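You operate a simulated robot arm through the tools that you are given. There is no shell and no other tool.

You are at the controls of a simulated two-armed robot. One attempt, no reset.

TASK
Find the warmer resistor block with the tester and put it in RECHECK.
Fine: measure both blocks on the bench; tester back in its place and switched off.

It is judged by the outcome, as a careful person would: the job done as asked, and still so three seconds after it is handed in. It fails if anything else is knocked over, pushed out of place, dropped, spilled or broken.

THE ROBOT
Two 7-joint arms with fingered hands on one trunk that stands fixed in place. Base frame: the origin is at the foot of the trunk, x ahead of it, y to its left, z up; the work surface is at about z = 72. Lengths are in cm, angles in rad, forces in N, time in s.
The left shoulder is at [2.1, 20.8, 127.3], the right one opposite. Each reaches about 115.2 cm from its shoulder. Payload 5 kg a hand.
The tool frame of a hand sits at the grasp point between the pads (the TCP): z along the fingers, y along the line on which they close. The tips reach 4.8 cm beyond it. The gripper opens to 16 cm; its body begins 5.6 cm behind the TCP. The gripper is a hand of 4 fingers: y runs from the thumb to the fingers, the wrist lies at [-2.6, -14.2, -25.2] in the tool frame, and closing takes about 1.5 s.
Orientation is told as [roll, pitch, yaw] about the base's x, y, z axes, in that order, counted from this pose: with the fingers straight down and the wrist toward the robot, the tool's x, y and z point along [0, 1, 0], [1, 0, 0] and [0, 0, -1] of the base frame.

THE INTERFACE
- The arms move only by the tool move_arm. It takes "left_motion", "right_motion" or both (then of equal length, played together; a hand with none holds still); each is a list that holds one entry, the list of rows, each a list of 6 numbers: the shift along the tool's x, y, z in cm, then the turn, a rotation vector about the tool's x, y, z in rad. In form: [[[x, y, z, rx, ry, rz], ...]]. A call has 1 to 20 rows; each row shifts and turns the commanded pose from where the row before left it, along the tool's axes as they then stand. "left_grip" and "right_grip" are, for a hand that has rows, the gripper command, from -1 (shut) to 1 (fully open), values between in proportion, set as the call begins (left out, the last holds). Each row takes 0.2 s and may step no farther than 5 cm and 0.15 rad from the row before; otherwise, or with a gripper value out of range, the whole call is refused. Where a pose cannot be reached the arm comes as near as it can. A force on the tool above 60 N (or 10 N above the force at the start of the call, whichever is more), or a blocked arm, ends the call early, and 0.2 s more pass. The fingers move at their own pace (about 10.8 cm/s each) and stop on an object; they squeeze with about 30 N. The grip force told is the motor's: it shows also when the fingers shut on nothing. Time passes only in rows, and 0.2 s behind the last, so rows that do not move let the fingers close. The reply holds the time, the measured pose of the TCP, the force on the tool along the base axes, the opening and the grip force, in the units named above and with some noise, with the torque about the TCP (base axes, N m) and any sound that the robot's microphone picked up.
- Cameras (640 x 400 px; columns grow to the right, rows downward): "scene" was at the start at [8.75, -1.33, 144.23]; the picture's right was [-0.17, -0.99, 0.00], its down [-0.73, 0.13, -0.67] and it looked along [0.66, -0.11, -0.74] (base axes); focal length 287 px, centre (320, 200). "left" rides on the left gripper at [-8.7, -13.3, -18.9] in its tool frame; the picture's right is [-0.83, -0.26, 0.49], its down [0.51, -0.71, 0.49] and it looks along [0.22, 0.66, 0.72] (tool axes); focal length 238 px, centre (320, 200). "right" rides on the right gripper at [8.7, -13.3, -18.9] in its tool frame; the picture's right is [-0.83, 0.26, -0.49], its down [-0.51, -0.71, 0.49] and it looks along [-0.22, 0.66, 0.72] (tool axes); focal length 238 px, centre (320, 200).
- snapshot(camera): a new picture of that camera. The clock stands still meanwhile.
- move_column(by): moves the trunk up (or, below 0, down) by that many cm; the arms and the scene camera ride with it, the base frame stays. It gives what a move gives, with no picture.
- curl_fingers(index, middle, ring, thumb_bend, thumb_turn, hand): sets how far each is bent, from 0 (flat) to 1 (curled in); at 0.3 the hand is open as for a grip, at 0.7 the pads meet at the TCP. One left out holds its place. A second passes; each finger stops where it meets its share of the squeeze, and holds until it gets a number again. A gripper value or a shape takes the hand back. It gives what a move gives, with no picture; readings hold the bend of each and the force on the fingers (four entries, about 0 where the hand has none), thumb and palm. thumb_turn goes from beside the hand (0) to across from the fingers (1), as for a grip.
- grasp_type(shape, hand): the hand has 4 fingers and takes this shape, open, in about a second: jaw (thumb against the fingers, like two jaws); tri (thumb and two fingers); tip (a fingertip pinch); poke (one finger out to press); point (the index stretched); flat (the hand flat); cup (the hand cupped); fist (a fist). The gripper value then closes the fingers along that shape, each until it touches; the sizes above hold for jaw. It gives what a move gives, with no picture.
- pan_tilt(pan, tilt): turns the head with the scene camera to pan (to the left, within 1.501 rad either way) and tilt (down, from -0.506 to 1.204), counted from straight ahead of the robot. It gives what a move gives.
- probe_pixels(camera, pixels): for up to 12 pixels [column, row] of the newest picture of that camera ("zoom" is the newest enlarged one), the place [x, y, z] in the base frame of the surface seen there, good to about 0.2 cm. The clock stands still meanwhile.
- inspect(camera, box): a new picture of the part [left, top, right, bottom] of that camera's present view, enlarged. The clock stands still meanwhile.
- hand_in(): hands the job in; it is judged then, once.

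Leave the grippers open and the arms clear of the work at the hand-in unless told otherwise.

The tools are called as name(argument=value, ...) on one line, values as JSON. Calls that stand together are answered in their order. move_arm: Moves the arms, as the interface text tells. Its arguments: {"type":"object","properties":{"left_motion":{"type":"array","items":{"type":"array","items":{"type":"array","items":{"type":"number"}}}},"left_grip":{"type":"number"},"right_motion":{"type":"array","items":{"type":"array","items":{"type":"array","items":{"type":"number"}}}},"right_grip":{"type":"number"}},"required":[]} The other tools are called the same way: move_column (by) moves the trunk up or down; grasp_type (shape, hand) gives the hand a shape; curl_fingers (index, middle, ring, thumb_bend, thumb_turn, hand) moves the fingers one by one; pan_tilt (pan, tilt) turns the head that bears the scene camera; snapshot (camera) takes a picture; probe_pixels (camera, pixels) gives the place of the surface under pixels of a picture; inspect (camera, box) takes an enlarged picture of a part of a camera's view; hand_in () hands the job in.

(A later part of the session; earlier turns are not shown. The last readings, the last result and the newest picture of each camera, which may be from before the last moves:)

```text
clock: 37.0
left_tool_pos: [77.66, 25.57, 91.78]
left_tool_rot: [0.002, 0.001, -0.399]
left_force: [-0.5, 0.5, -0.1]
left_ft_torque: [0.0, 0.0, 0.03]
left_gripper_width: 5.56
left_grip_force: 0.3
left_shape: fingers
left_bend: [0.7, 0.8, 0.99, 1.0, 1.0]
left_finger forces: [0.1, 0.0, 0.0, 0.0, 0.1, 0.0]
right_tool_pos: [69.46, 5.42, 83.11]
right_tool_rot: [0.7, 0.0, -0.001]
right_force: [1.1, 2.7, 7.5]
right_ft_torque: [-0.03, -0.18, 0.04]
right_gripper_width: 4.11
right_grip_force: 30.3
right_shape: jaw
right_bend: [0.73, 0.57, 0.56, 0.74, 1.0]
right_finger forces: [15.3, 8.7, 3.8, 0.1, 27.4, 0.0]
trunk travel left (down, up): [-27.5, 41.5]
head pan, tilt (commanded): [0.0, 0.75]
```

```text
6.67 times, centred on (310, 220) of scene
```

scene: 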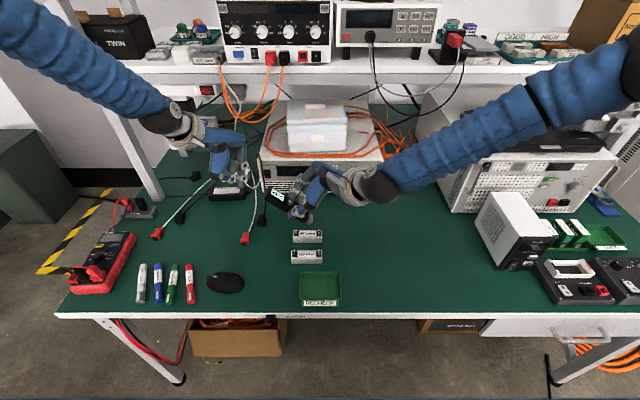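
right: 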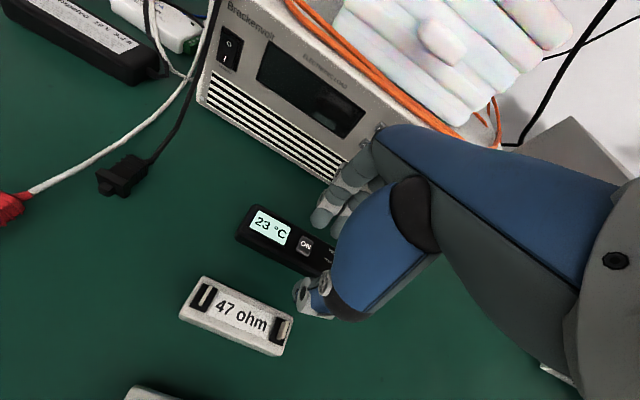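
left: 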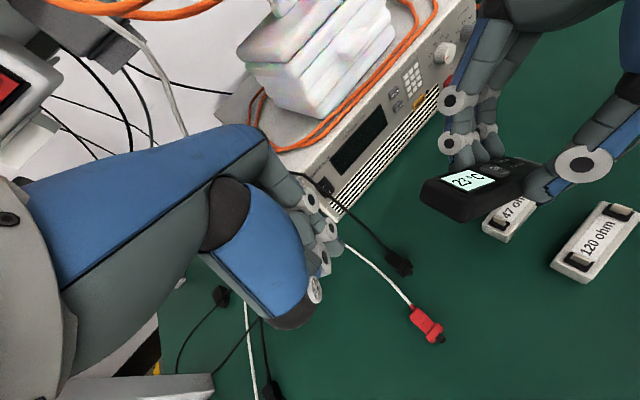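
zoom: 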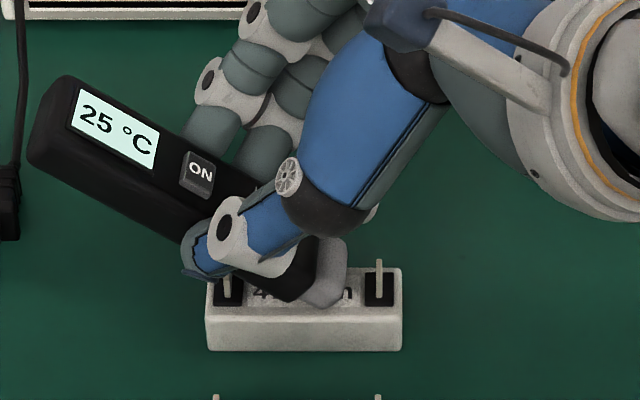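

47 ohm reads a settled 25 °C. Lifting 4 cm and shifting 8.2 cm toward me over the 120 ohm block.

move_arm(right_motion=[[[0.644, 0, -0.765, 0, 0, 0], [0.966, 0, -1.148, 0, 0, 0], [0.966, 0, -1.148, 0, 0, 0], [0, -2.05, 0, 0, 0, 0], [0, -2.05, 0, 0, 0, 0], [0, -2.05, 0, 0, 0, 0], [0, -2.05, 0, 0, 0, 0], [0, 0, 0, 0, 0, 0], [0, 0, 0, 0, 0, 0]]])

inspect(camera="scene", box=[270, 200, 350, 270])

snapshot(camera="left")

```text
clock: 39.0
left_tool_pos: [77.6, 25.6, 91.82]
left_tool_rot: [-0.001, -0.002, -0.402]
left_force: [-0.4, -0.4, 0.5]
left_ft_torque: [0.01, 0.0, 0.01]
left_gripper_width: 5.56
left_grip_force: 0.2
left_shape: fingers
left_bend: [0.7, 0.8, 0.99, 1.0, 1.0]
left_finger forces: [0.1, 0.1, 0.0, 0.0, 0.0, 0.1]
right_tool_pos: [61.45, 5.46, 87.3]
right_tool_rot: [0.698, 0.002, 0.0]
right_force: [0.1, -0.1, -1.2]
right_ft_torque: [-0.08, -0.02, -0.01]
right_gripper_width: 4.11
right_grip_force: 30.2
right_shape: jaw
right_bend: [0.73, 0.57, 0.57, 0.74, 1.0]
right_finger forces: [16.0, 7.6, 3.5, 0.0, 27.1, 0.0]
trunk travel left (down, up): [-27.5, 41.5]
head pan, tilt (commanded): [0.0, 0.75]
```

```text
5.71 times, centred on (310, 235) of scene
```

zoom: 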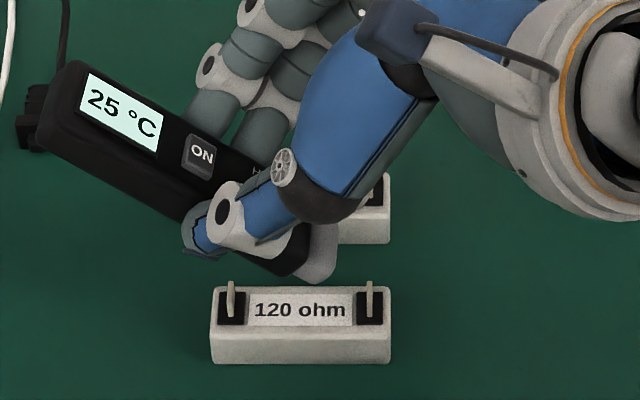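

```text
taken
```

left: 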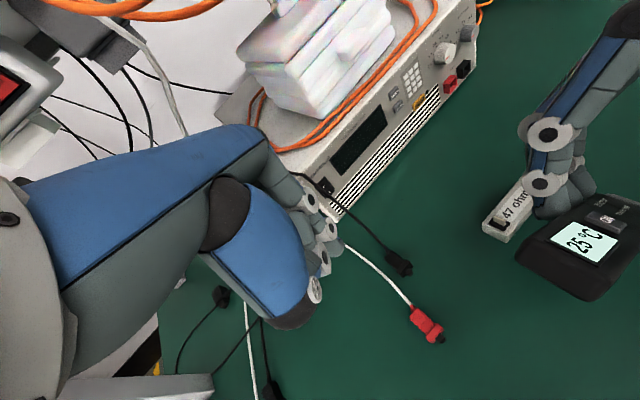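

inspect(camera="scene", box=[290, 225, 340, 265])

probe_pixels(camera="zoom", pixels=[[320, 145], [315, 135], [305, 130], [330, 120], [290, 290], [290, 270], [185, 250], [410, 230], [200, 320], [400, 310]])

```text
10.00 times, centred on (315, 245) of scene
```

zoom: 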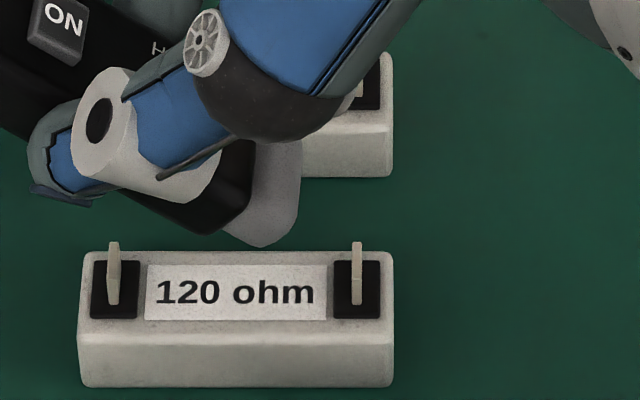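

```text
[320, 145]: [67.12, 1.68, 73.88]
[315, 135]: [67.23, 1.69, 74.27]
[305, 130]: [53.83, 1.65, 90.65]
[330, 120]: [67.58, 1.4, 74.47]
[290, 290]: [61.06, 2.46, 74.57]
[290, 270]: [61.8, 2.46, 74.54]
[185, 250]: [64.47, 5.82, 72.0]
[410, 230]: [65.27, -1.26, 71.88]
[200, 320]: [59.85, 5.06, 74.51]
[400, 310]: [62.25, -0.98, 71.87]
```

probe_pixels(camera="zoom", pixels=[[260, 230], [262, 240], [285, 215], [245, 225], [100, 335], [100, 260], [380, 330], [390, 255], [95, 345], [240, 332], [240, 255]])

```text
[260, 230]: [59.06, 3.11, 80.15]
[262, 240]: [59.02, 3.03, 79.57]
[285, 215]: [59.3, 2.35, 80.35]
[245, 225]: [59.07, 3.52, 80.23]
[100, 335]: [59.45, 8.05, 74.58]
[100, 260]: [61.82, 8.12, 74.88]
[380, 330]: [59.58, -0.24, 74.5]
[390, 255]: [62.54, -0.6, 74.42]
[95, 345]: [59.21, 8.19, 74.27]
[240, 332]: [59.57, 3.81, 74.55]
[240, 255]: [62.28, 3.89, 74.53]
```

Aligned over the 120 ohm label (tip x≈60.5, corner y≈3.2). Lowering 3.7 cm then creeping to contact.

move_arm(right_motion=[[[-0.794, 0, 0.943, 0, 0, 0], [-0.794, 0, 0.943, 0, 0, 0], [-0.794, 0, 0.943, 0, 0, 0], [0, 0, 0, 0, 0, 0], [-0.0966, 0, 0.115, 0, 0, 0], [-0.0966, 0, 0.115, 0, 0, 0], [0, 0, 0, 0, 0, 0]]])

inspect(camera="scene", box=[270, 200, 350, 270])

```text
clock: 40.6
left_tool_pos: [77.64, 25.65, 91.61]
left_tool_rot: [0.001, 0.0, -0.4]
left_force: [-0.5, 0.2, -0.5]
left_ft_torque: [0.04, -0.01, 0.0]
left_gripper_width: 5.55
left_grip_force: 0.1
left_shape: fingers
left_bend: [0.7, 0.8, 0.99, 1.0, 1.0]
left_finger forces: [0.1, 0.0, 0.0, 0.1, 0.0, 0.0]
right_tool_pos: [61.3, 5.53, 83.29]
right_tool_rot: [0.699, -0.001, 0.001]
right_force: [-0.4, 1.0, 2.1]
right_ft_torque: [-0.09, -0.06, 0.0]
right_gripper_width: 4.14
right_grip_force: 30.1
right_shape: jaw
right_bend: [0.73, 0.57, 0.57, 0.74, 1.0]
right_finger forces: [15.7, 7.7, 3.8, 0.1, 27.4, 0.0]
trunk travel left (down, up): [-27.5, 41.5]
head pan, tilt (commanded): [0.0, 0.75]
```

```text
5.71 times, centred on (310, 235) of scene
```

zoom: 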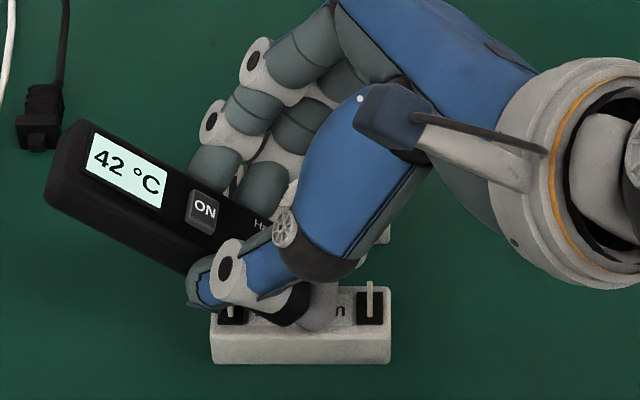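

The 120 ohm block reads 42 °C in light contact. I'll press 1 mm more and hold about 2.5 s to confirm a settled value.

move_arm(right_motion=[[[-0.0644, 0, 0.0765, 0, 0, 0], [0, 0, 0, 0, 0, 0], [0, 0, 0, 0, 0, 0], [0, 0, 0, 0, 0, 0], [0, 0, 0, 0, 0, 0], [0, 0, 0, 0, 0, 0], [0, 0, 0, 0, 0, 0], [0, 0, 0, 0, 0, 0], [0, 0, 0, 0, 0, 0], [0, 0, 0, 0, 0, 0], [0, 0, 0, 0, 0, 0], [0, 0, 0, 0, 0, 0]]])

inspect(camera="scene", box=[270, 200, 350, 270])

```text
clock: 43.2
left_tool_pos: [77.61, 25.55, 91.76]
left_tool_rot: [0.001, 0.0, -0.4]
left_force: [1.1, 0.1, -1.0]
left_ft_torque: [0.01, 0.0, 0.02]
left_gripper_width: 5.57
left_grip_force: 0.0
left_shape: fingers
left_bend: [0.7, 0.8, 0.99, 1.0, 1.0]
left_finger forces: [0.0, 0.0, 0.0, 0.0, 0.1, 0.0]
right_tool_pos: [61.17, 5.44, 83.21]
right_tool_rot: [0.701, -0.001, 0.0]
right_force: [0.9, 2.0, 5.8]
right_ft_torque: [-0.14, -0.14, 0.05]
right_gripper_width: 4.1
right_grip_force: 30.3
right_shape: jaw
right_bend: [0.73, 0.57, 0.57, 0.74, 1.0]
right_finger forces: [15.2, 8.4, 4.5, 0.0, 27.7, 0.0]
trunk travel left (down, up): [-27.5, 41.5]
head pan, tilt (commanded): [0.0, 0.75]
```

```text
5.71 times, centred on (310, 235) of scene
```

zoom: 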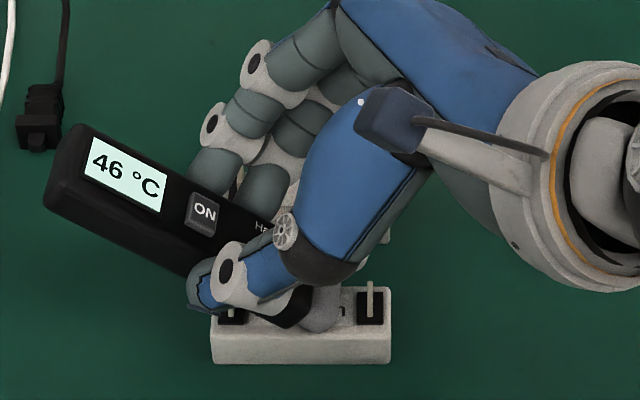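

The 120 ohm block settles at 46 °C versus 25 °C for the 47 ohm, so the 120 ohm block is the warmer one. Now lifting the tester and carrying it back over its place.

move_arm(right_motion=[[[0.644, 0, -0.765, 0, 0, 0], [1.288, 0, -1.53, 0, 0, 0], [1.288, 0, -1.53, 0, 0, 0], [-0.918, 3.4, -0.773, 0, 0, 0], [-0.918, 3.4, -0.773, 0, 0, 0], [-0.918, 3.4, -0.773, 0, 0, 0], [-0.918, 3.4, -0.773, 0, 0, 0], [-0.918, 3.4, -0.773, 0, 0, 0], [0, 0, 0, 0, 0, 0]]])

move_arm(right_motion=[[[0, 0, 0, 0, -0.1, 0], [0, 0, 0, 0, -0.12, 0], [0, 0, 0, 0, -0.12, 0], [0, 0, 0, 0, -0.12, 0], [0, 0, 0, 0, -0.12, 0], [0, 0, 0, 0, -0.12, 0], [0, 0, 0, 0, 0, 0], [0, 0, 0, 0, 0, 0]]])

snapshot(camera="scene")

snapshot(camera="left")

```text
clock: 45.2
left_tool_pos: [77.68, 25.64, 91.74]
left_tool_rot: [0.0, 0.0, -0.399]
left_force: [-0.2, 0.6, -0.4]
left_ft_torque: [-0.04, -0.03, -0.01]
left_gripper_width: 5.57
left_grip_force: 0.1
left_shape: fingers
left_bend: [0.7, 0.8, 0.99, 1.0, 1.0]
left_finger forces: [0.0, 0.1, 0.1, 0.0, 0.0, 0.0]
right_tool_pos: [78.46, -0.44, 88.14]
right_tool_rot: [0.698, 0.001, 0.0]
right_force: [0.3, 0.0, -0.9]
right_ft_torque: [-0.1, -0.03, -0.03]
right_gripper_width: 4.08
right_grip_force: 29.8
right_shape: jaw
right_bend: [0.73, 0.57, 0.57, 0.74, 1.0]
right_finger forces: [16.1, 7.7, 3.5, 0.1, 27.2, 0.0]
trunk travel left (down, up): [-27.5, 41.5]
head pan, tilt (commanded): [0.0, 0.75]
```

```text
clock: 47.0
left_tool_pos: [77.69, 25.65, 91.7]
left_tool_rot: [-0.001, -0.001, -0.399]
left_force: [0.2, 0.3, -0.6]
left_ft_torque: [0.01, 0.01, -0.02]
left_gripper_width: 5.54
left_grip_force: 0.0
left_shape: fingers
left_bend: [0.7, 0.8, 0.99, 1.0, 1.0]
left_finger forces: [0.1, 0.1, 0.0, 0.0, 0.1, 0.0]
right_tool_pos: [79.01, -0.24, 88.54]
right_tool_rot: [0.092, -0.025, 0.003]
right_force: [-0.5, -0.5, -2.2]
right_ft_torque: [0.01, 0.01, 0.01]
right_gripper_width: 4.09
right_grip_force: 30.4
right_shape: jaw
right_bend: [0.73, 0.57, 0.57, 0.74, 1.0]
right_finger forces: [15.7, 7.4, 3.5, 0.1, 26.7, 0.1]
right hand out of reach, approached as far as the arm can: row 6
trunk travel left (down, up): [-27.5, 41.5]
head pan, tilt (commanded): [0.0, 0.75]
```

```text
taken
```

scene: 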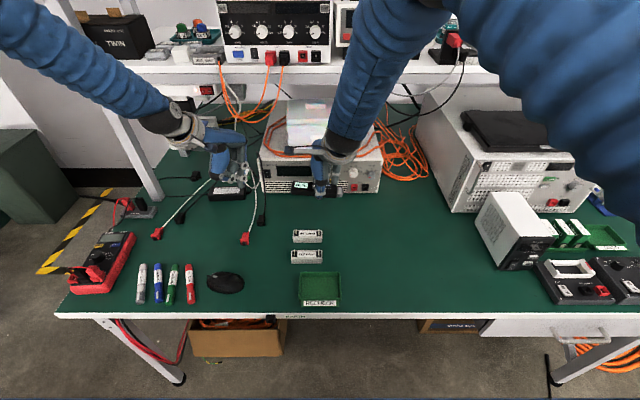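

```text
taken
```

left: 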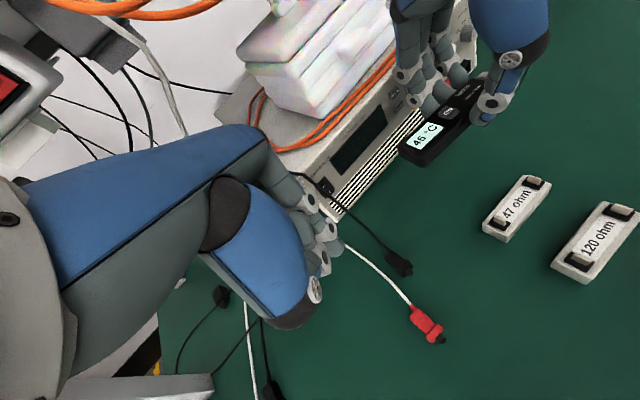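

The last rotation row hit a reach limit at (79.0, -0.2, 88.5) with roll 0.09 left over. I'll move slightly back and lower, where it was reachable before, and remove the residual tilt.

move_arm(right_motion=[[[-0.29, -0.4, 0.98, 0, 0, 0], [-0.29, -0.4, 0.98, 0, 0, 0], [0, 0, 0, 0.012, -0.046, 0], [0, 0, 0, 0.013, -0.046, 0], [0, 0, 0, 0, 0, 0], [0, 0, 0, 0, 0, 0]]])

inspect(camera="scene", box=[280, 160, 360, 230])

inspect(camera="left", box=[380, 40, 560, 200])

```text
clock: 48.4
left_tool_pos: [77.71, 25.68, 91.7]
left_tool_rot: [-0.001, 0.0, -0.4]
left_force: [0.2, 0.4, 0.2]
left_ft_torque: [0.03, -0.01, -0.02]
left_gripper_width: 5.55
left_grip_force: 0.0
left_shape: fingers
left_bend: [0.7, 0.8, 0.99, 1.0, 1.0]
left_finger forces: [0.0, 0.0, 0.0, 0.0, 0.0, 0.0]
right_tool_pos: [78.32, -0.57, 86.66]
right_tool_rot: [0.023, -0.009, 0.004]
right_force: [-0.4, -0.4, -1.0]
right_ft_torque: [0.0, 0.02, -0.03]
right_gripper_width: 4.09
right_grip_force: 30.1
right_shape: jaw
right_bend: [0.73, 0.57, 0.57, 0.74, 1.0]
right_finger forces: [15.7, 7.3, 3.5, 0.0, 26.6, 0.1]
trunk travel left (down, up): [-27.5, 41.5]
head pan, tilt (commanded): [0.0, 0.75]
```

```text
5.71 times, centred on (320, 195) of scene
```

zoom: 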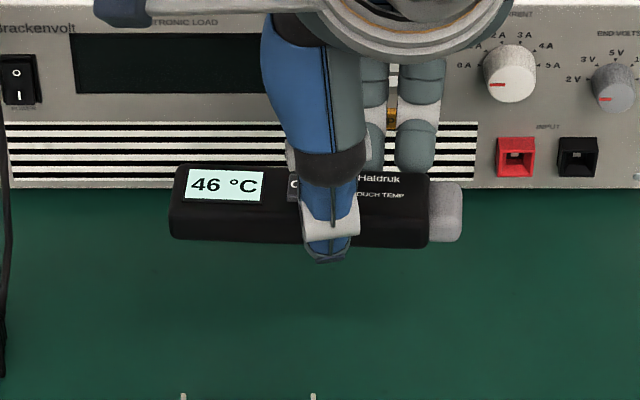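

```text
2.50 times, centred on (470, 120) of left
```

zoom: 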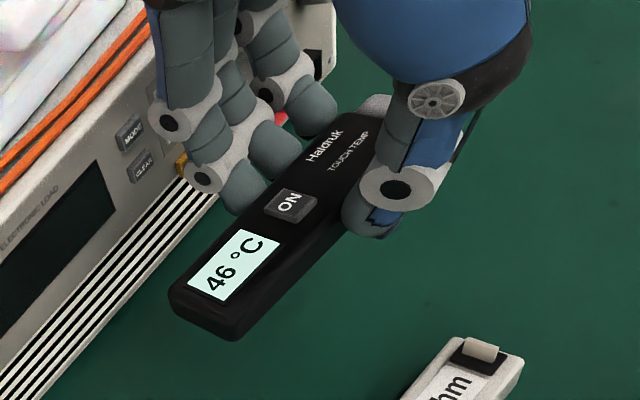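

Measuring the tester's pose in the hand from the left zoom (button, display, ends) to place it exactly as before.

probe_pixels(camera="zoom", pixels=[[290, 205], [275, 215], [305, 195], [232, 265], [180, 300], [233, 328], [180, 290], [245, 325], [335, 110], [385, 105], [240, 310], [190, 283]])

inspect(camera="scene", box=[280, 160, 360, 230])

probe_pixels(camera="zoom", pixels=[[225, 186], [180, 172], [176, 200], [172, 235], [265, 240], [410, 240], [445, 188], [460, 200], [455, 235], [400, 215], [235, 215], [425, 215]])

```text
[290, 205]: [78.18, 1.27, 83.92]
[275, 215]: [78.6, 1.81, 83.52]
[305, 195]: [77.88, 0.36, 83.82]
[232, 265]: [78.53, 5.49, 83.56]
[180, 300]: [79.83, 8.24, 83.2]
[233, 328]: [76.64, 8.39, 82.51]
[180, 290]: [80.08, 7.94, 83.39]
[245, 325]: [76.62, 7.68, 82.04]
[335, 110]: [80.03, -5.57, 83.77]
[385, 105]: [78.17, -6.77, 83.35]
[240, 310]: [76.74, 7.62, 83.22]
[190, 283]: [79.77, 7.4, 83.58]
```

```text
5.71 times, centred on (320, 195) of scene
```

zoom: 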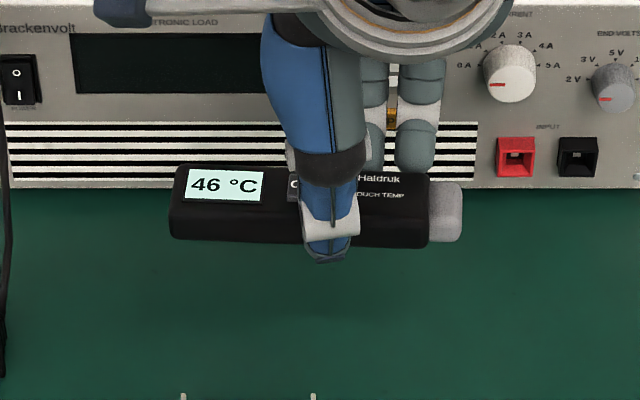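

```text
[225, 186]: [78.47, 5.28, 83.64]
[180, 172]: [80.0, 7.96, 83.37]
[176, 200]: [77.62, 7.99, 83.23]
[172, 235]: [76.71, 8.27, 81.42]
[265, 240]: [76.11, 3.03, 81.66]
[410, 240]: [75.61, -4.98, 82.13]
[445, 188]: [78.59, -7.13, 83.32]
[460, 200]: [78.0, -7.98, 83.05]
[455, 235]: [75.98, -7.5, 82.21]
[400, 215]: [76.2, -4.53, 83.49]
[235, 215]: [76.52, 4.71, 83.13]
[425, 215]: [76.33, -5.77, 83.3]
```

The tester is in the same place in the hand as when it was gripped (about 0.5 cm far in x now). I'll remove the residual tilt, shift -0.5 in x, and lower to ~1.5 cm above the bench to check.

move_arm(right_motion=[[[0, -0.25, 1.5, 0.009, -0.023, 0], [0, -0.25, 1.5, 0, 0, 0], [-0.1, 0, 1.5, 0, 0, 0], [0, 0, 1.5, 0, 0, 0], [0, 0, 1.2, 0, 0, 0], [0, 0, 0.5, 0, 0, 0], [0, 0, 0, 0, 0, 0], [0, 0, 0, 0, 0, 0]]])

inspect(camera="scene", box=[280, 170, 370, 250])

inspect(camera="left", box=[410, 80, 560, 230])

```text
clock: 50.2
left_tool_pos: [77.67, 25.57, 91.72]
left_tool_rot: [-0.001, -0.001, -0.398]
left_force: [0.6, 0.3, -0.7]
left_ft_torque: [-0.01, 0.0, -0.02]
left_gripper_width: 5.55
left_grip_force: 0.1
left_shape: fingers
left_bend: [0.7, 0.8, 0.99, 1.0, 1.0]
left_finger forces: [0.0, 0.0, 0.0, 0.0, 0.0, 0.0]
right_tool_pos: [77.49, -0.94, 78.78]
right_tool_rot: [-0.023, 0.01, 0.004]
right_force: [0.5, 0.8, -1.6]
right_ft_torque: [-0.01, -0.03, 0.02]
right_gripper_width: 4.08
right_grip_force: 29.8
right_shape: jaw
right_bend: [0.73, 0.57, 0.57, 0.74, 1.0]
right_finger forces: [15.8, 7.4, 3.5, 0.0, 26.7, 0.1]
trunk travel left (down, up): [-27.5, 41.5]
head pan, tilt (commanded): [0.0, 0.75]
```

```text
5.00 times, centred on (325, 210) of scene
```

zoom: 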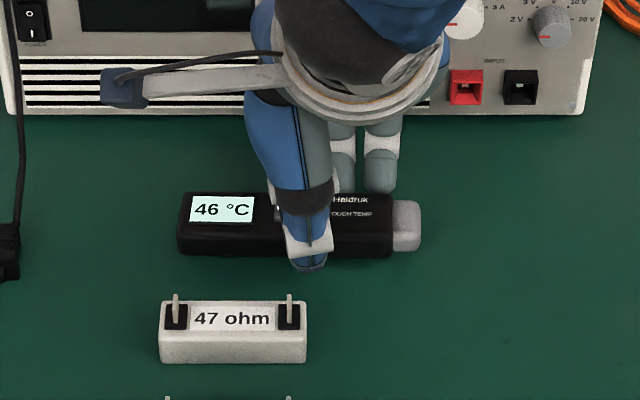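

```text
2.67 times, centred on (485, 155) of left
```

zoom: 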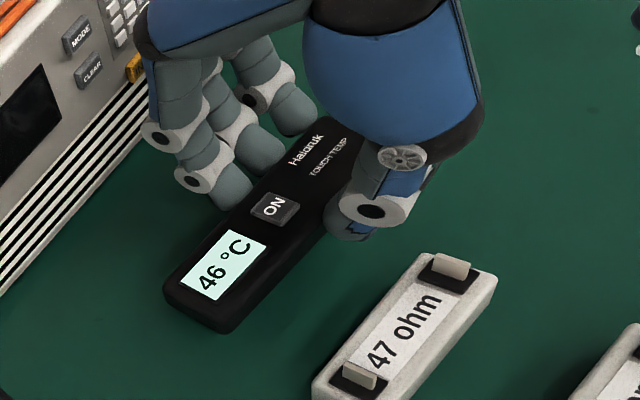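

Slight over-correction in roll (-0.023) and 0.3 cm too far right. Fixing those, then lowering gently to the bench.

move_arm(right_motion=[[[0.3, 0.2, 0, -0.01, 0.023, 0], [0, 0, 0, 0, 0, 0], [0, 0, 0.4, 0, 0, 0], [0, 0, 0.4, 0, 0, 0], [0, 0, 0.2, 0, 0, 0], [0, 0, 0, 0, 0, 0]]])

inspect(camera="scene", box=[280, 170, 370, 250])

```text
clock: 51.6
left_tool_pos: [77.71, 25.63, 91.79]
left_tool_rot: [-0.001, 0.0, -0.401]
left_force: [-0.1, -0.8, -1.6]
left_ft_torque: [-0.01, -0.03, -0.02]
left_gripper_width: 5.54
left_grip_force: 0.0
left_shape: fingers
left_bend: [0.7, 0.8, 0.99, 1.0, 1.0]
left_finger forces: [0.1, 0.1, 0.0, 0.1, 0.0, 0.0]
right_tool_pos: [77.66, -0.56, 77.8]
right_tool_rot: [-0.001, 0.001, 0.005]
right_force: [0.1, -0.6, -0.8]
right_ft_torque: [0.02, -0.04, 0.01]
right_gripper_width: 4.12
right_grip_force: 30.3
right_shape: jaw
right_bend: [0.73, 0.57, 0.57, 0.74, 1.0]
right_finger forces: [15.8, 7.3, 3.4, 0.1, 26.6, 0.0]
trunk travel left (down, up): [-27.5, 41.5]
head pan, tilt (commanded): [0.0, 0.75]
```

```text
5.00 times, centred on (325, 210) of scene
```

zoom: 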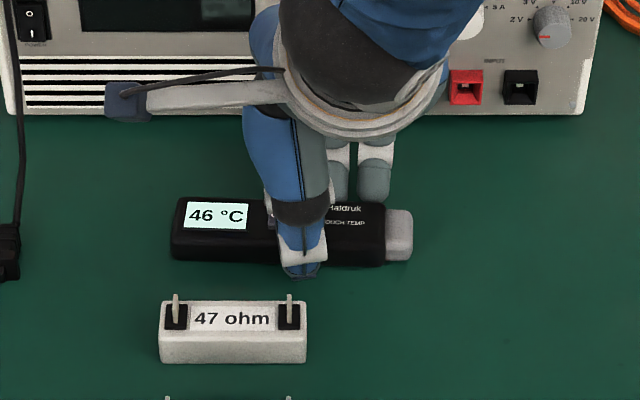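

Position matches the original within a couple of millimetres. Adding a tiny yaw fix and lowering the last ~3 mm to contact.

move_arm(right_motion=[[[0, 0.05, 0.15, 0, 0, -0.02], [0, 0, 0.12, 0, 0, 0], [0, 0, 0, 0, 0, 0]]])

inspect(camera="scene", box=[280, 170, 370, 250])

inspect(camera="left", box=[410, 80, 560, 230])

```text
clock: 52.4
left_tool_pos: [77.74, 25.59, 91.74]
left_tool_rot: [-0.001, 0.001, -0.399]
left_force: [-0.4, -0.6, 0.6]
left_ft_torque: [0.06, 0.01, -0.02]
left_gripper_width: 5.56
left_grip_force: 0.1
left_shape: fingers
left_bend: [0.7, 0.8, 0.99, 1.0, 1.0]
left_finger forces: [0.0, 0.0, 0.0, 0.0, 0.1, 0.1]
right_tool_pos: [77.81, -0.61, 77.59]
right_tool_rot: [0.0, -0.001, 0.023]
right_force: [-0.6, 0.3, 0.6]
right_ft_torque: [0.17, -0.01, 0.02]
right_gripper_width: 4.1
right_grip_force: 29.9
right_shape: jaw
right_bend: [0.74, 0.57, 0.57, 0.74, 1.0]
right_finger forces: [16.3, 7.0, 3.1, 0.0, 26.9, 0.0]
trunk travel left (down, up): [-27.5, 41.5]
head pan, tilt (commanded): [0.0, 0.75]
```

```text
5.00 times, centred on (325, 210) of scene
```

zoom: 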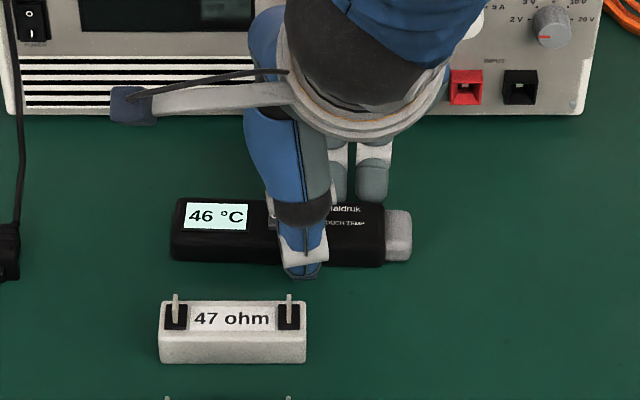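

```text
2.67 times, centred on (485, 155) of left
```

zoom: 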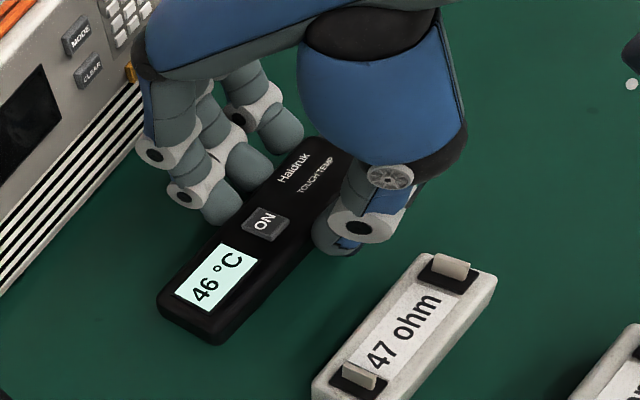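

Contact is beginning (force and torque changed sign). One more millimetre down, then open the fingers gently to 6.4 cm.

move_arm(right_motion=[[[0, 0, 0.1, 0, 0, 0], [0, 0, 0, 0, 0, 0]]])

move_arm(right_motion=[[[0, 0, 0, 0, 0, 0], [0, 0, 0, 0, 0, 0], [0, 0, 0, 0, 0, 0], [0, 0, 0, 0, 0, 0]]], right_grip=-0.2)

inspect(camera="left", box=[410, 80, 560, 230])

```text
clock: 53.0
left_tool_pos: [77.56, 25.55, 91.84]
left_tool_rot: [0.0, -0.001, -0.398]
left_force: [0.4, 0.2, -0.7]
left_ft_torque: [-0.01, 0.01, 0.01]
left_gripper_width: 5.57
left_grip_force: 0.1
left_shape: fingers
left_bend: [0.7, 0.8, 0.99, 1.0, 1.0]
left_finger forces: [0.1, 0.0, 0.0, 0.0, 0.0, 0.0]
right_tool_pos: [77.93, -0.65, 77.63]
right_tool_rot: [0.001, -0.002, 0.025]
right_force: [0.4, -0.7, 3.2]
right_ft_torque: [0.13, -0.01, 0.0]
right_gripper_width: 4.1
right_grip_force: 29.9
right_shape: jaw
right_bend: [0.74, 0.57, 0.57, 0.74, 1.0]
right_finger forces: [17.1, 7.1, 3.4, 0.0, 27.2, 0.0]
trunk travel left (down, up): [-27.5, 41.5]
head pan, tilt (commanded): [0.0, 0.75]
```

```text
clock: 54.0
left_tool_pos: [77.64, 25.66, 91.75]
left_tool_rot: [-0.001, -0.001, -0.4]
left_force: [0.1, 0.3, -0.8]
left_ft_torque: [0.02, 0.01, 0.0]
left_gripper_width: 5.57
left_grip_force: 0.0
left_shape: fingers
left_bend: [0.7, 0.8, 0.99, 1.0, 1.0]
left_finger forces: [0.0, 0.1, 0.1, 0.0, 0.0, 0.1]
right_tool_pos: [77.81, -0.51, 77.45]
right_tool_rot: [0.0, 0.0, 0.025]
right_force: [-0.6, -0.3, -0.5]
right_ft_torque: [0.02, 0.02, 0.0]
right_gripper_width: 6.36
right_grip_force: 0.2
right_shape: jaw
right_bend: [0.74, 0.49, 0.47, 0.72, 1.0]
right_finger forces: [0.1, 0.0, 0.0, 0.0, 0.0, 0.1]
trunk travel left (down, up): [-27.5, 41.5]
head pan, tilt (commanded): [0.0, 0.75]
```

```text
2.67 times, centred on (485, 155) of left
```

zoom: 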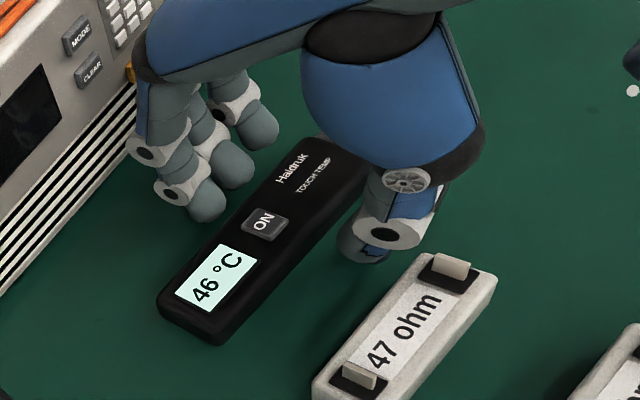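

The tester is released on the bench. Now raising the right hand straight up 12 cm and withdrawing to the right.

move_arm(right_motion=[[[0, 0, -1, 0, 0, 0], [0, 0, -2, 0, 0, 0], [0, 0, -3, 0, 0, 0], [0, 0, -3, 0, 0, 0], [-2, 0, -3, 0, 0, 0.025], [-4, 0, -1, 0, 0, 0], [-4, 0, -1, 0, 0, 0], [-4, 0, -1, 0, 0, 0], [-4, 0, 0, 0, 0, 0], [-4, 0, 0, 0, 0, 0], [0, 0, 0, 0, 0, 0]]])

snapshot(camera="scene")

inspect(camera="scene", box=[280, 195, 360, 245])

probe_pixels(camera="zoom", pixels=[[298, 147], [298, 130], [298, 162], [281, 147], [315, 147], [198, 149], [135, 205], [455, 205], [505, 170], [465, 140], [130, 140]])

```text
clock: 56.4
left_tool_pos: [77.65, 25.71, 91.71]
left_tool_rot: [-0.001, 0.0, -0.4]
left_force: [-0.2, 1.1, 0.2]
left_ft_torque: [-0.11, 0.0, 0.0]
left_gripper_width: 5.56
left_grip_force: 0.1
left_shape: fingers
left_bend: [0.7, 0.8, 0.99, 1.0, 1.0]
left_finger forces: [0.0, 0.0, 0.1, 0.1, 0.0, 0.0]
right_tool_pos: [77.78, -22.19, 92.46]
right_tool_rot: [0.0, 0.0, 0.003]
right_force: [-0.2, 0.5, -0.1]
right_ft_torque: [-0.09, 0.0, -0.04]
right_gripper_width: 6.36
right_grip_force: 0.0
right_shape: jaw
right_bend: [0.74, 0.49, 0.47, 0.72, 1.0]
right_finger forces: [0.0, 0.0, 0.0, 0.0, 0.0, 0.1]
trunk travel left (down, up): [-27.5, 41.5]
head pan, tilt (commanded): [0.0, 0.75]
```

```text
taken
```

scene: 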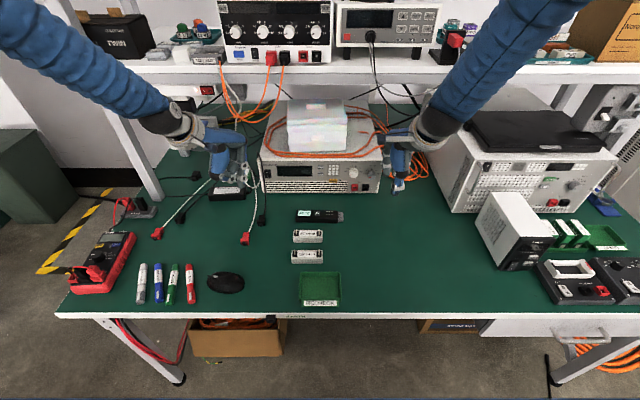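

```text
8.00 times, centred on (320, 220) of scene
```

zoom: 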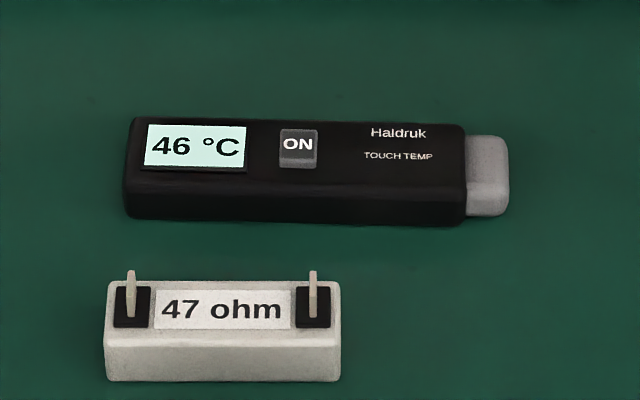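

```text
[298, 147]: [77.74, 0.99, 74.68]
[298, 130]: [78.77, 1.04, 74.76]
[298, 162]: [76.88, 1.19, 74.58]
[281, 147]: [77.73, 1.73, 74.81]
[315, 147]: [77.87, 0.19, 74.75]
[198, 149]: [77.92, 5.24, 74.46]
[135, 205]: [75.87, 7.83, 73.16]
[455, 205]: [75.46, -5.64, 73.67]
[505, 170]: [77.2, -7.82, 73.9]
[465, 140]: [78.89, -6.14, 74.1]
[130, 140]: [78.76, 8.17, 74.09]
```

The tester is back within 1–3 mm of its original spot, still on. Now the left index goes back over the ON button, now at (77.8, 0.97), to switch it off. Moving to hover first.

move_arm(left_motion=[[[-4.15, 2.02, 0, 0, 0, 0], [-4.15, 2.02, 0, 0, 0, 0], [-4.15, 2.02, 0, 0, 0, 0], [-4.15, 2.02, 0, 0, 0, 0], [-4.15, 2.02, 0, 0, 0, 0], [0, 0, 2.5, 0, 0, 0], [0, 0, 2.5, 0, 0, 0], [0, 0, 3, 0, 0, 0], [0, 0, 1, 0, 0, 0], [0, 0, 0, 0, 0, 0], [0, 0, 0, 0, 0, 0]]])

inspect(camera="scene", box=[280, 160, 360, 230])

snapshot(camera="right")

```text
clock: 58.8
left_tool_pos: [79.2, 2.54, 82.58]
left_tool_rot: [0.0, 0.0, -0.4]
left_force: [0.1, -0.2, -0.5]
left_ft_torque: [0.05, -0.01, 0.0]
left_gripper_width: 5.55
left_grip_force: 0.0
left_shape: fingers
left_bend: [0.7, 0.81, 0.99, 1.0, 1.0]
left_finger forces: [0.1, 0.0, 0.1, 0.1, 0.1, 0.0]
right_tool_pos: [77.73, -22.25, 92.28]
right_tool_rot: [0.0, 0.0, -0.001]
right_force: [-0.8, -0.3, 0.4]
right_ft_torque: [0.01, 0.0, -0.02]
right_gripper_width: 6.4
right_grip_force: 0.0
right_shape: jaw
right_bend: [0.74, 0.49, 0.47, 0.72, 1.0]
right_finger forces: [0.0, 0.0, 0.1, 0.0, 0.1, 0.0]
trunk travel left (down, up): [-27.5, 41.5]
head pan, tilt (commanded): [0.0, 0.75]
```

```text
5.71 times, centred on (320, 195) of scene
```

zoom: 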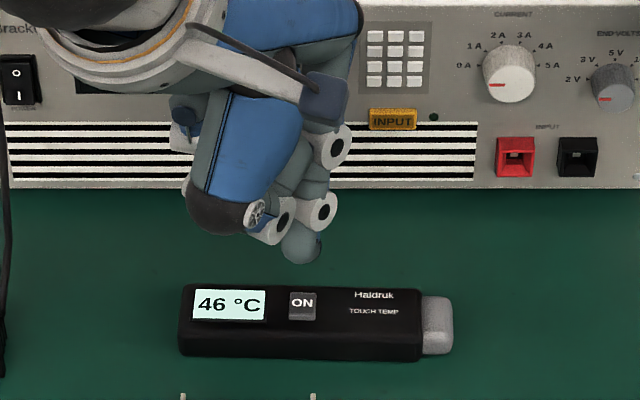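

```text
taken
```

right: 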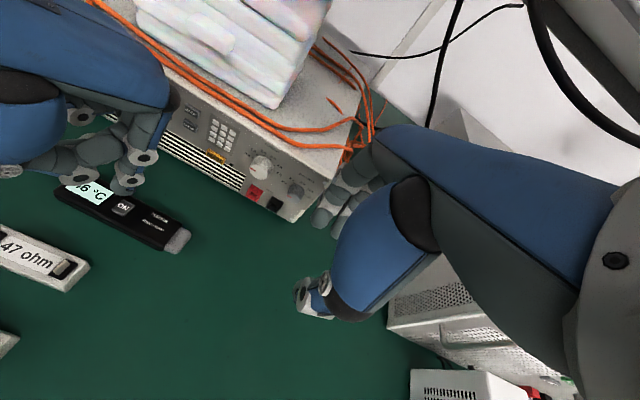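

The fingertip is over the button but about 3 mm too far in x. Correcting that and pressing down gently as before.

move_arm(left_motion=[[[-0.03, -0.33, 0, 0, 0, 0], [0, 0, 1.0, 0, 0, 0], [0, 0, 1.0, 0, 0, 0], [0, 0, 0.8, 0, 0, 0], [0, 0, 0, 0, 0, 0], [0, 0, 0.15, 0, 0, 0], [0, 0, 0.15, 0, 0, 0]]])

inspect(camera="right", box=[40, 140, 200, 260])

inspect(camera="scene", box=[280, 170, 360, 240])

```text
clock: 60.4
left_tool_pos: [78.82, 2.59, 79.49]
left_tool_rot: [0.0, 0.001, -0.399]
left_force: [1.0, -0.7, 3.2]
left_ft_torque: [-0.07, -0.02, 0.01]
left_gripper_width: 5.54
left_grip_force: 1.1
left_shape: fingers
left_bend: [0.7, 0.81, 0.99, 1.0, 1.0]
left_finger forces: [2.6, 0.0, 0.1, 0.1, 0.0, 0.0]
right_tool_pos: [77.64, -22.25, 92.39]
right_tool_rot: [0.0, 0.0, 0.001]
right_force: [-0.5, 0.3, 0.4]
right_ft_torque: [0.01, -0.02, 0.0]
right_gripper_width: 6.37
right_grip_force: 0.1
right_shape: jaw
right_bend: [0.74, 0.49, 0.47, 0.72, 1.0]
right_finger forces: [0.1, 0.1, 0.1, 0.0, 0.0, 0.1]
trunk travel left (down, up): [-27.5, 41.5]
head pan, tilt (commanded): [0.0, 0.75]
heard: click
```

```text
3.33 times, centred on (120, 200) of right
```

zoom: 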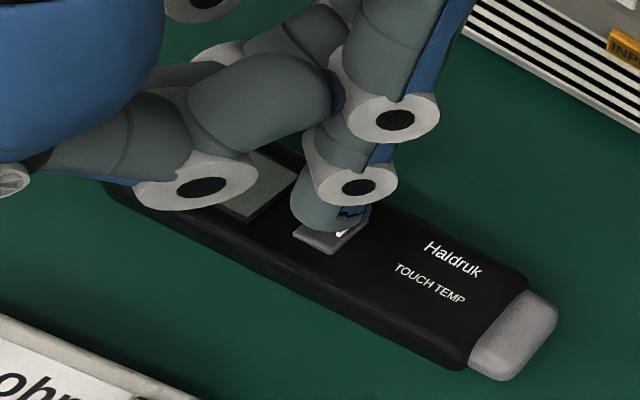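

```text
5.71 times, centred on (320, 205) of scene
```

zoom: 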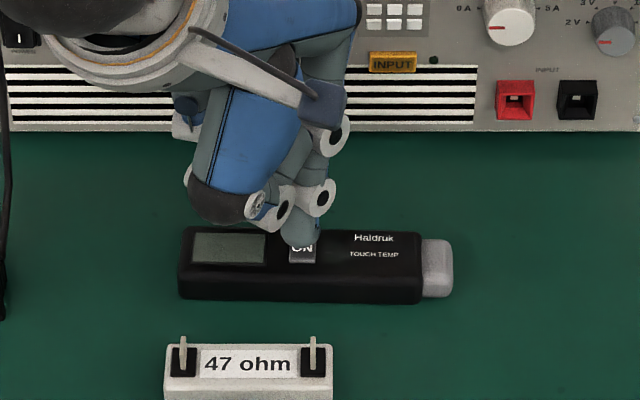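

A click, and the display went dark: the tester is off. Lifting the left hand straight up and withdrawing it to the left.

move_arm(left_motion=[[[0, 0, -1, 0, 0, 0], [0, 0, -3, 0, 0, 0], [0, 0, -4, 0, 0, 0], [1, 0, -4, 0, 0, 0], [4, -2, 0, 0, 0, 0], [4, -2, 0, 0, 0, 0], [4, -2, 0, 0, 0, 0], [4, -2, 0, 0, 0, 0], [4, -2, 0, 0, 0, 0], [0, 0, 0, 0, 0, 0]]])

inspect(camera="scene", box=[280, 195, 360, 245])

inspect(camera="scene", box=[270, 220, 360, 310])

probe_pixels(camera="zoom", pixels=[[268, 185], [375, 185], [268, 140], [372, 140], [275, 180], [370, 175], [275, 300], [410, 300], [275, 250], [410, 250], [342, 290], [342, 255]])

```text
clock: 62.6
left_tool_pos: [77.85, 25.48, 91.39]
left_tool_rot: [-0.002, 0.002, -0.402]
left_force: [-0.1, -0.6, 0.9]
left_ft_torque: [0.09, 0.01, 0.07]
left_gripper_width: 5.57
left_grip_force: 0.0
left_shape: fingers
left_bend: [0.7, 0.81, 0.99, 1.0, 1.0]
left_finger forces: [0.0, 0.0, 0.0, 0.0, 0.0, 0.0]
right_tool_pos: [77.77, -22.44, 92.26]
right_tool_rot: [0.003, 0.0, 0.001]
right_force: [0.6, -1.1, -0.4]
right_ft_torque: [0.07, -0.01, 0.02]
right_gripper_width: 6.41
right_grip_force: 0.0
right_shape: jaw
right_bend: [0.74, 0.49, 0.47, 0.72, 1.0]
right_finger forces: [0.1, 0.0, 0.1, 0.0, 0.0, 0.1]
trunk travel left (down, up): [-27.5, 41.5]
head pan, tilt (commanded): [0.0, 0.75]
```

```text
8.00 times, centred on (320, 220) of scene
```

zoom: 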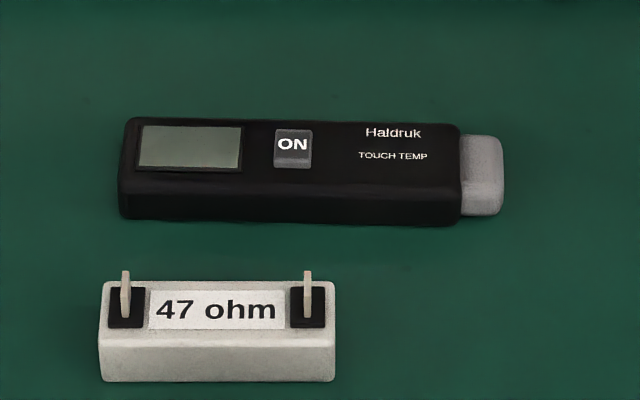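

```text
4.44 times, centred on (315, 265) of scene
```

zoom: 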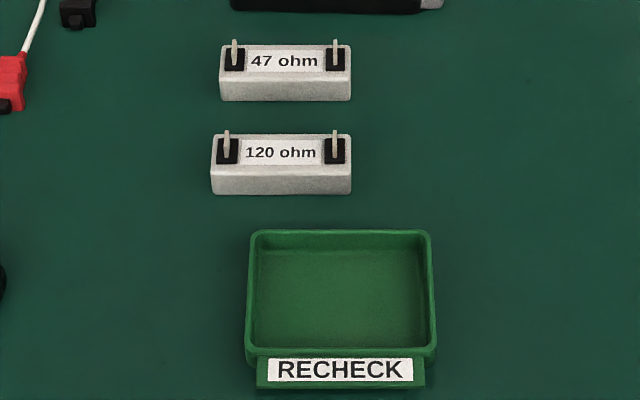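

```text
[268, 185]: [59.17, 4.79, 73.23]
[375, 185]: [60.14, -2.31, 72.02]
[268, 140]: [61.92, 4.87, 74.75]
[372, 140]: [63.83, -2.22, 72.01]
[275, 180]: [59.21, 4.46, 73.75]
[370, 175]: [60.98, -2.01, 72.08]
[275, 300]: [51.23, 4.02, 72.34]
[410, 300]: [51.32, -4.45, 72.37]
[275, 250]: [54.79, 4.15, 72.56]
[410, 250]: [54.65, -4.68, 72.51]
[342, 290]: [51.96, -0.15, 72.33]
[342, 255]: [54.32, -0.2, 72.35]
```

The tester is off and in place, and the 47 ohm block is where it was (the apparent shift was camera sway). Next is the 120 ohm block at (60.7, 4.0). I'll shape the left hand to jaw and turn it back to yaw 0 at a safe height to test its reach over the tray.

grasp_type(hand="left", shape="jaw")

move_arm(left_motion=[[[0, 0, 0, 0, 0, -0.1], [0, -2, 0, 0, 0, -0.1], [0, -3, 0, 0, 0, -0.1], [0, -4, 0, 0, 0, -0.1], [0, -4, 0, 0, 0, 0], [-2, -3, 0, 0, 0, 0], [-3, -2, 0, 0, 0, 0], [-3, -2, 0, 0, 0, 0], [-3, -2, 0, 0, 0, 0], [0, 0, 0, 0, 0, 0]]], left_grip=-0.2)

snapshot(camera="scene")

```text
clock: 63.5
left_tool_pos: [77.8, 25.62, 91.35]
left_tool_rot: [0.002, 0.001, -0.4]
left_force: [-0.9, -0.7, 0.9]
left_ft_torque: [0.01, 0.01, -0.05]
left_gripper_width: 15.97
left_grip_force: 0.1
left_shape: jaw
left_bend: [0.3, 0.3, 0.3, 0.3, 0.98]
left_finger forces: [0.0, 0.0, 0.1, 0.0, 0.0, 0.0]
right_tool_pos: [77.75, -22.26, 92.28]
right_tool_rot: [-0.001, -0.001, 0.0]
right_force: [-0.2, 0.5, 0.0]
right_ft_torque: [0.0, 0.0, -0.03]
right_gripper_width: 6.36
right_grip_force: 0.1
right_shape: jaw
right_bend: [0.74, 0.49, 0.47, 0.72, 1.0]
right_finger forces: [0.1, 0.0, 0.0, 0.0, 0.0, 0.0]
trunk travel left (down, up): [-27.5, 41.5]
head pan, tilt (commanded): [0.0, 0.75]
```

```text
clock: 65.7
left_tool_pos: [55.98, 16.47, 91.24]
left_tool_rot: [0.001, 0.0, 0.002]
left_force: [0.1, 0.0, -0.6]
left_ft_torque: [-0.09, -0.01, 0.03]
left_gripper_width: 6.43
left_grip_force: 0.0
left_shape: jaw
left_bend: [0.74, 0.49, 0.46, 0.72, 1.0]
left_finger forces: [0.0, 0.1, 0.0, 0.1, 0.0, 0.0]
right_tool_pos: [77.73, -22.1, 92.39]
right_tool_rot: [0.0, 0.0, 0.0]
right_force: [0.5, 1.0, 0.6]
right_ft_torque: [-0.07, 0.01, 0.04]
right_gripper_width: 6.36
right_grip_force: 0.0
right_shape: jaw
right_bend: [0.74, 0.49, 0.47, 0.72, 1.0]
right_finger forces: [0.1, 0.0, 0.1, 0.0, 0.0, 0.1]
trunk travel left (down, up): [-27.5, 41.5]
head pan, tilt (commanded): [0.0, 0.75]
```

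```text
taken
```

scene: 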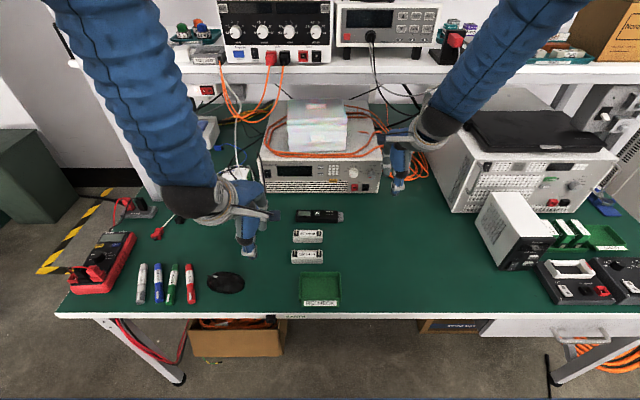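

Testing the left hand's reach over the tray centre at z≈88 (clear of everything).

move_arm(left_motion=[[[-3.34, -1, 0.6, 0, 0, 0], [-3.34, -1, 0.6, 0, 0, 0], [-3.34, -1, 0.6, 0, 0, 0], [-3.34, -1, 0.6, 0, 0, 0], [-3.34, -1, 0.6, 0, 0, 0], [0, 0, 0, 0, 0, 0], [0, 0, 0, 0, 0, 0]]])

snapshot(camera="scene")

```text
clock: 67.3
left_tool_pos: [50.87, -0.39, 88.7]
left_tool_rot: [0.0, 0.001, 0.0]
left_force: [0.7, 0.5, 0.5]
left_ft_torque: [0.02, -0.04, -0.02]
left_gripper_width: 6.42
left_grip_force: 0.1
left_shape: jaw
left_bend: [0.74, 0.49, 0.46, 0.72, 1.0]
left_finger forces: [0.0, 0.0, 0.0, 0.1, 0.0, 0.0]
right_tool_pos: [77.82, -22.3, 92.3]
right_tool_rot: [0.003, 0.001, 0.0]
right_force: [0.3, 0.2, 0.3]
right_ft_torque: [0.07, 0.05, 0.03]
right_gripper_width: 6.4
right_grip_force: 0.1
right_shape: jaw
right_bend: [0.74, 0.49, 0.47, 0.72, 1.0]
right_finger forces: [0.1, 0.0, 0.0, 0.1, 0.0, 0.1]
trunk travel left (down, up): [-27.5, 41.5]
head pan, tilt (commanded): [0.0, 0.75]
```

```text
taken
```

scene: 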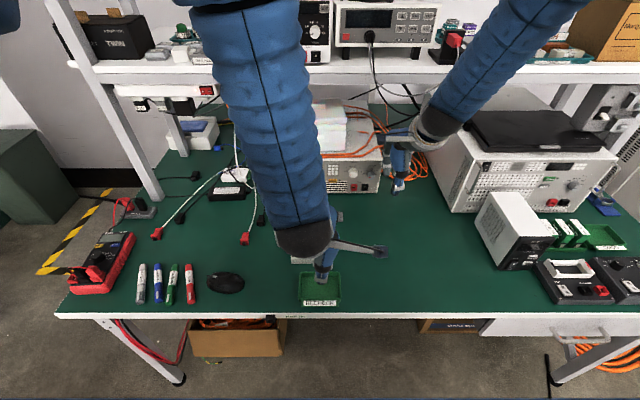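

The left hand reaches the tray at yaw 0, but its arm blocks the scene view. I'll use the right wrist camera as a side view. First checking how tall the boxes on the right are, so the right hand stays clear.

probe_pixels(camera="scene", pixels=[[500, 200], [530, 235], [490, 215], [510, 255], [440, 160], [560, 150], [445, 205], [570, 265], [480, 195]])

snapshot(camera="left")

```text
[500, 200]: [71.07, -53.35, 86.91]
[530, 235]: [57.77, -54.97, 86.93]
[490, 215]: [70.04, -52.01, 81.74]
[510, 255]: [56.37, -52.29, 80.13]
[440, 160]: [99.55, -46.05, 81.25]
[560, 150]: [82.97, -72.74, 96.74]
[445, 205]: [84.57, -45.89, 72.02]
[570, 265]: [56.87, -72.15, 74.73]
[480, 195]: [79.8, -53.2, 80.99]
```

```text
taken
```

left: 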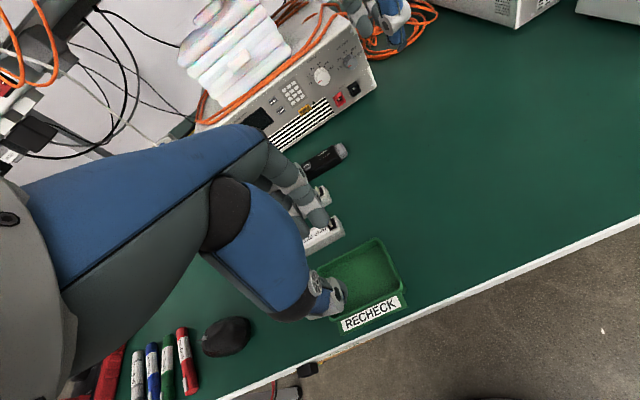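

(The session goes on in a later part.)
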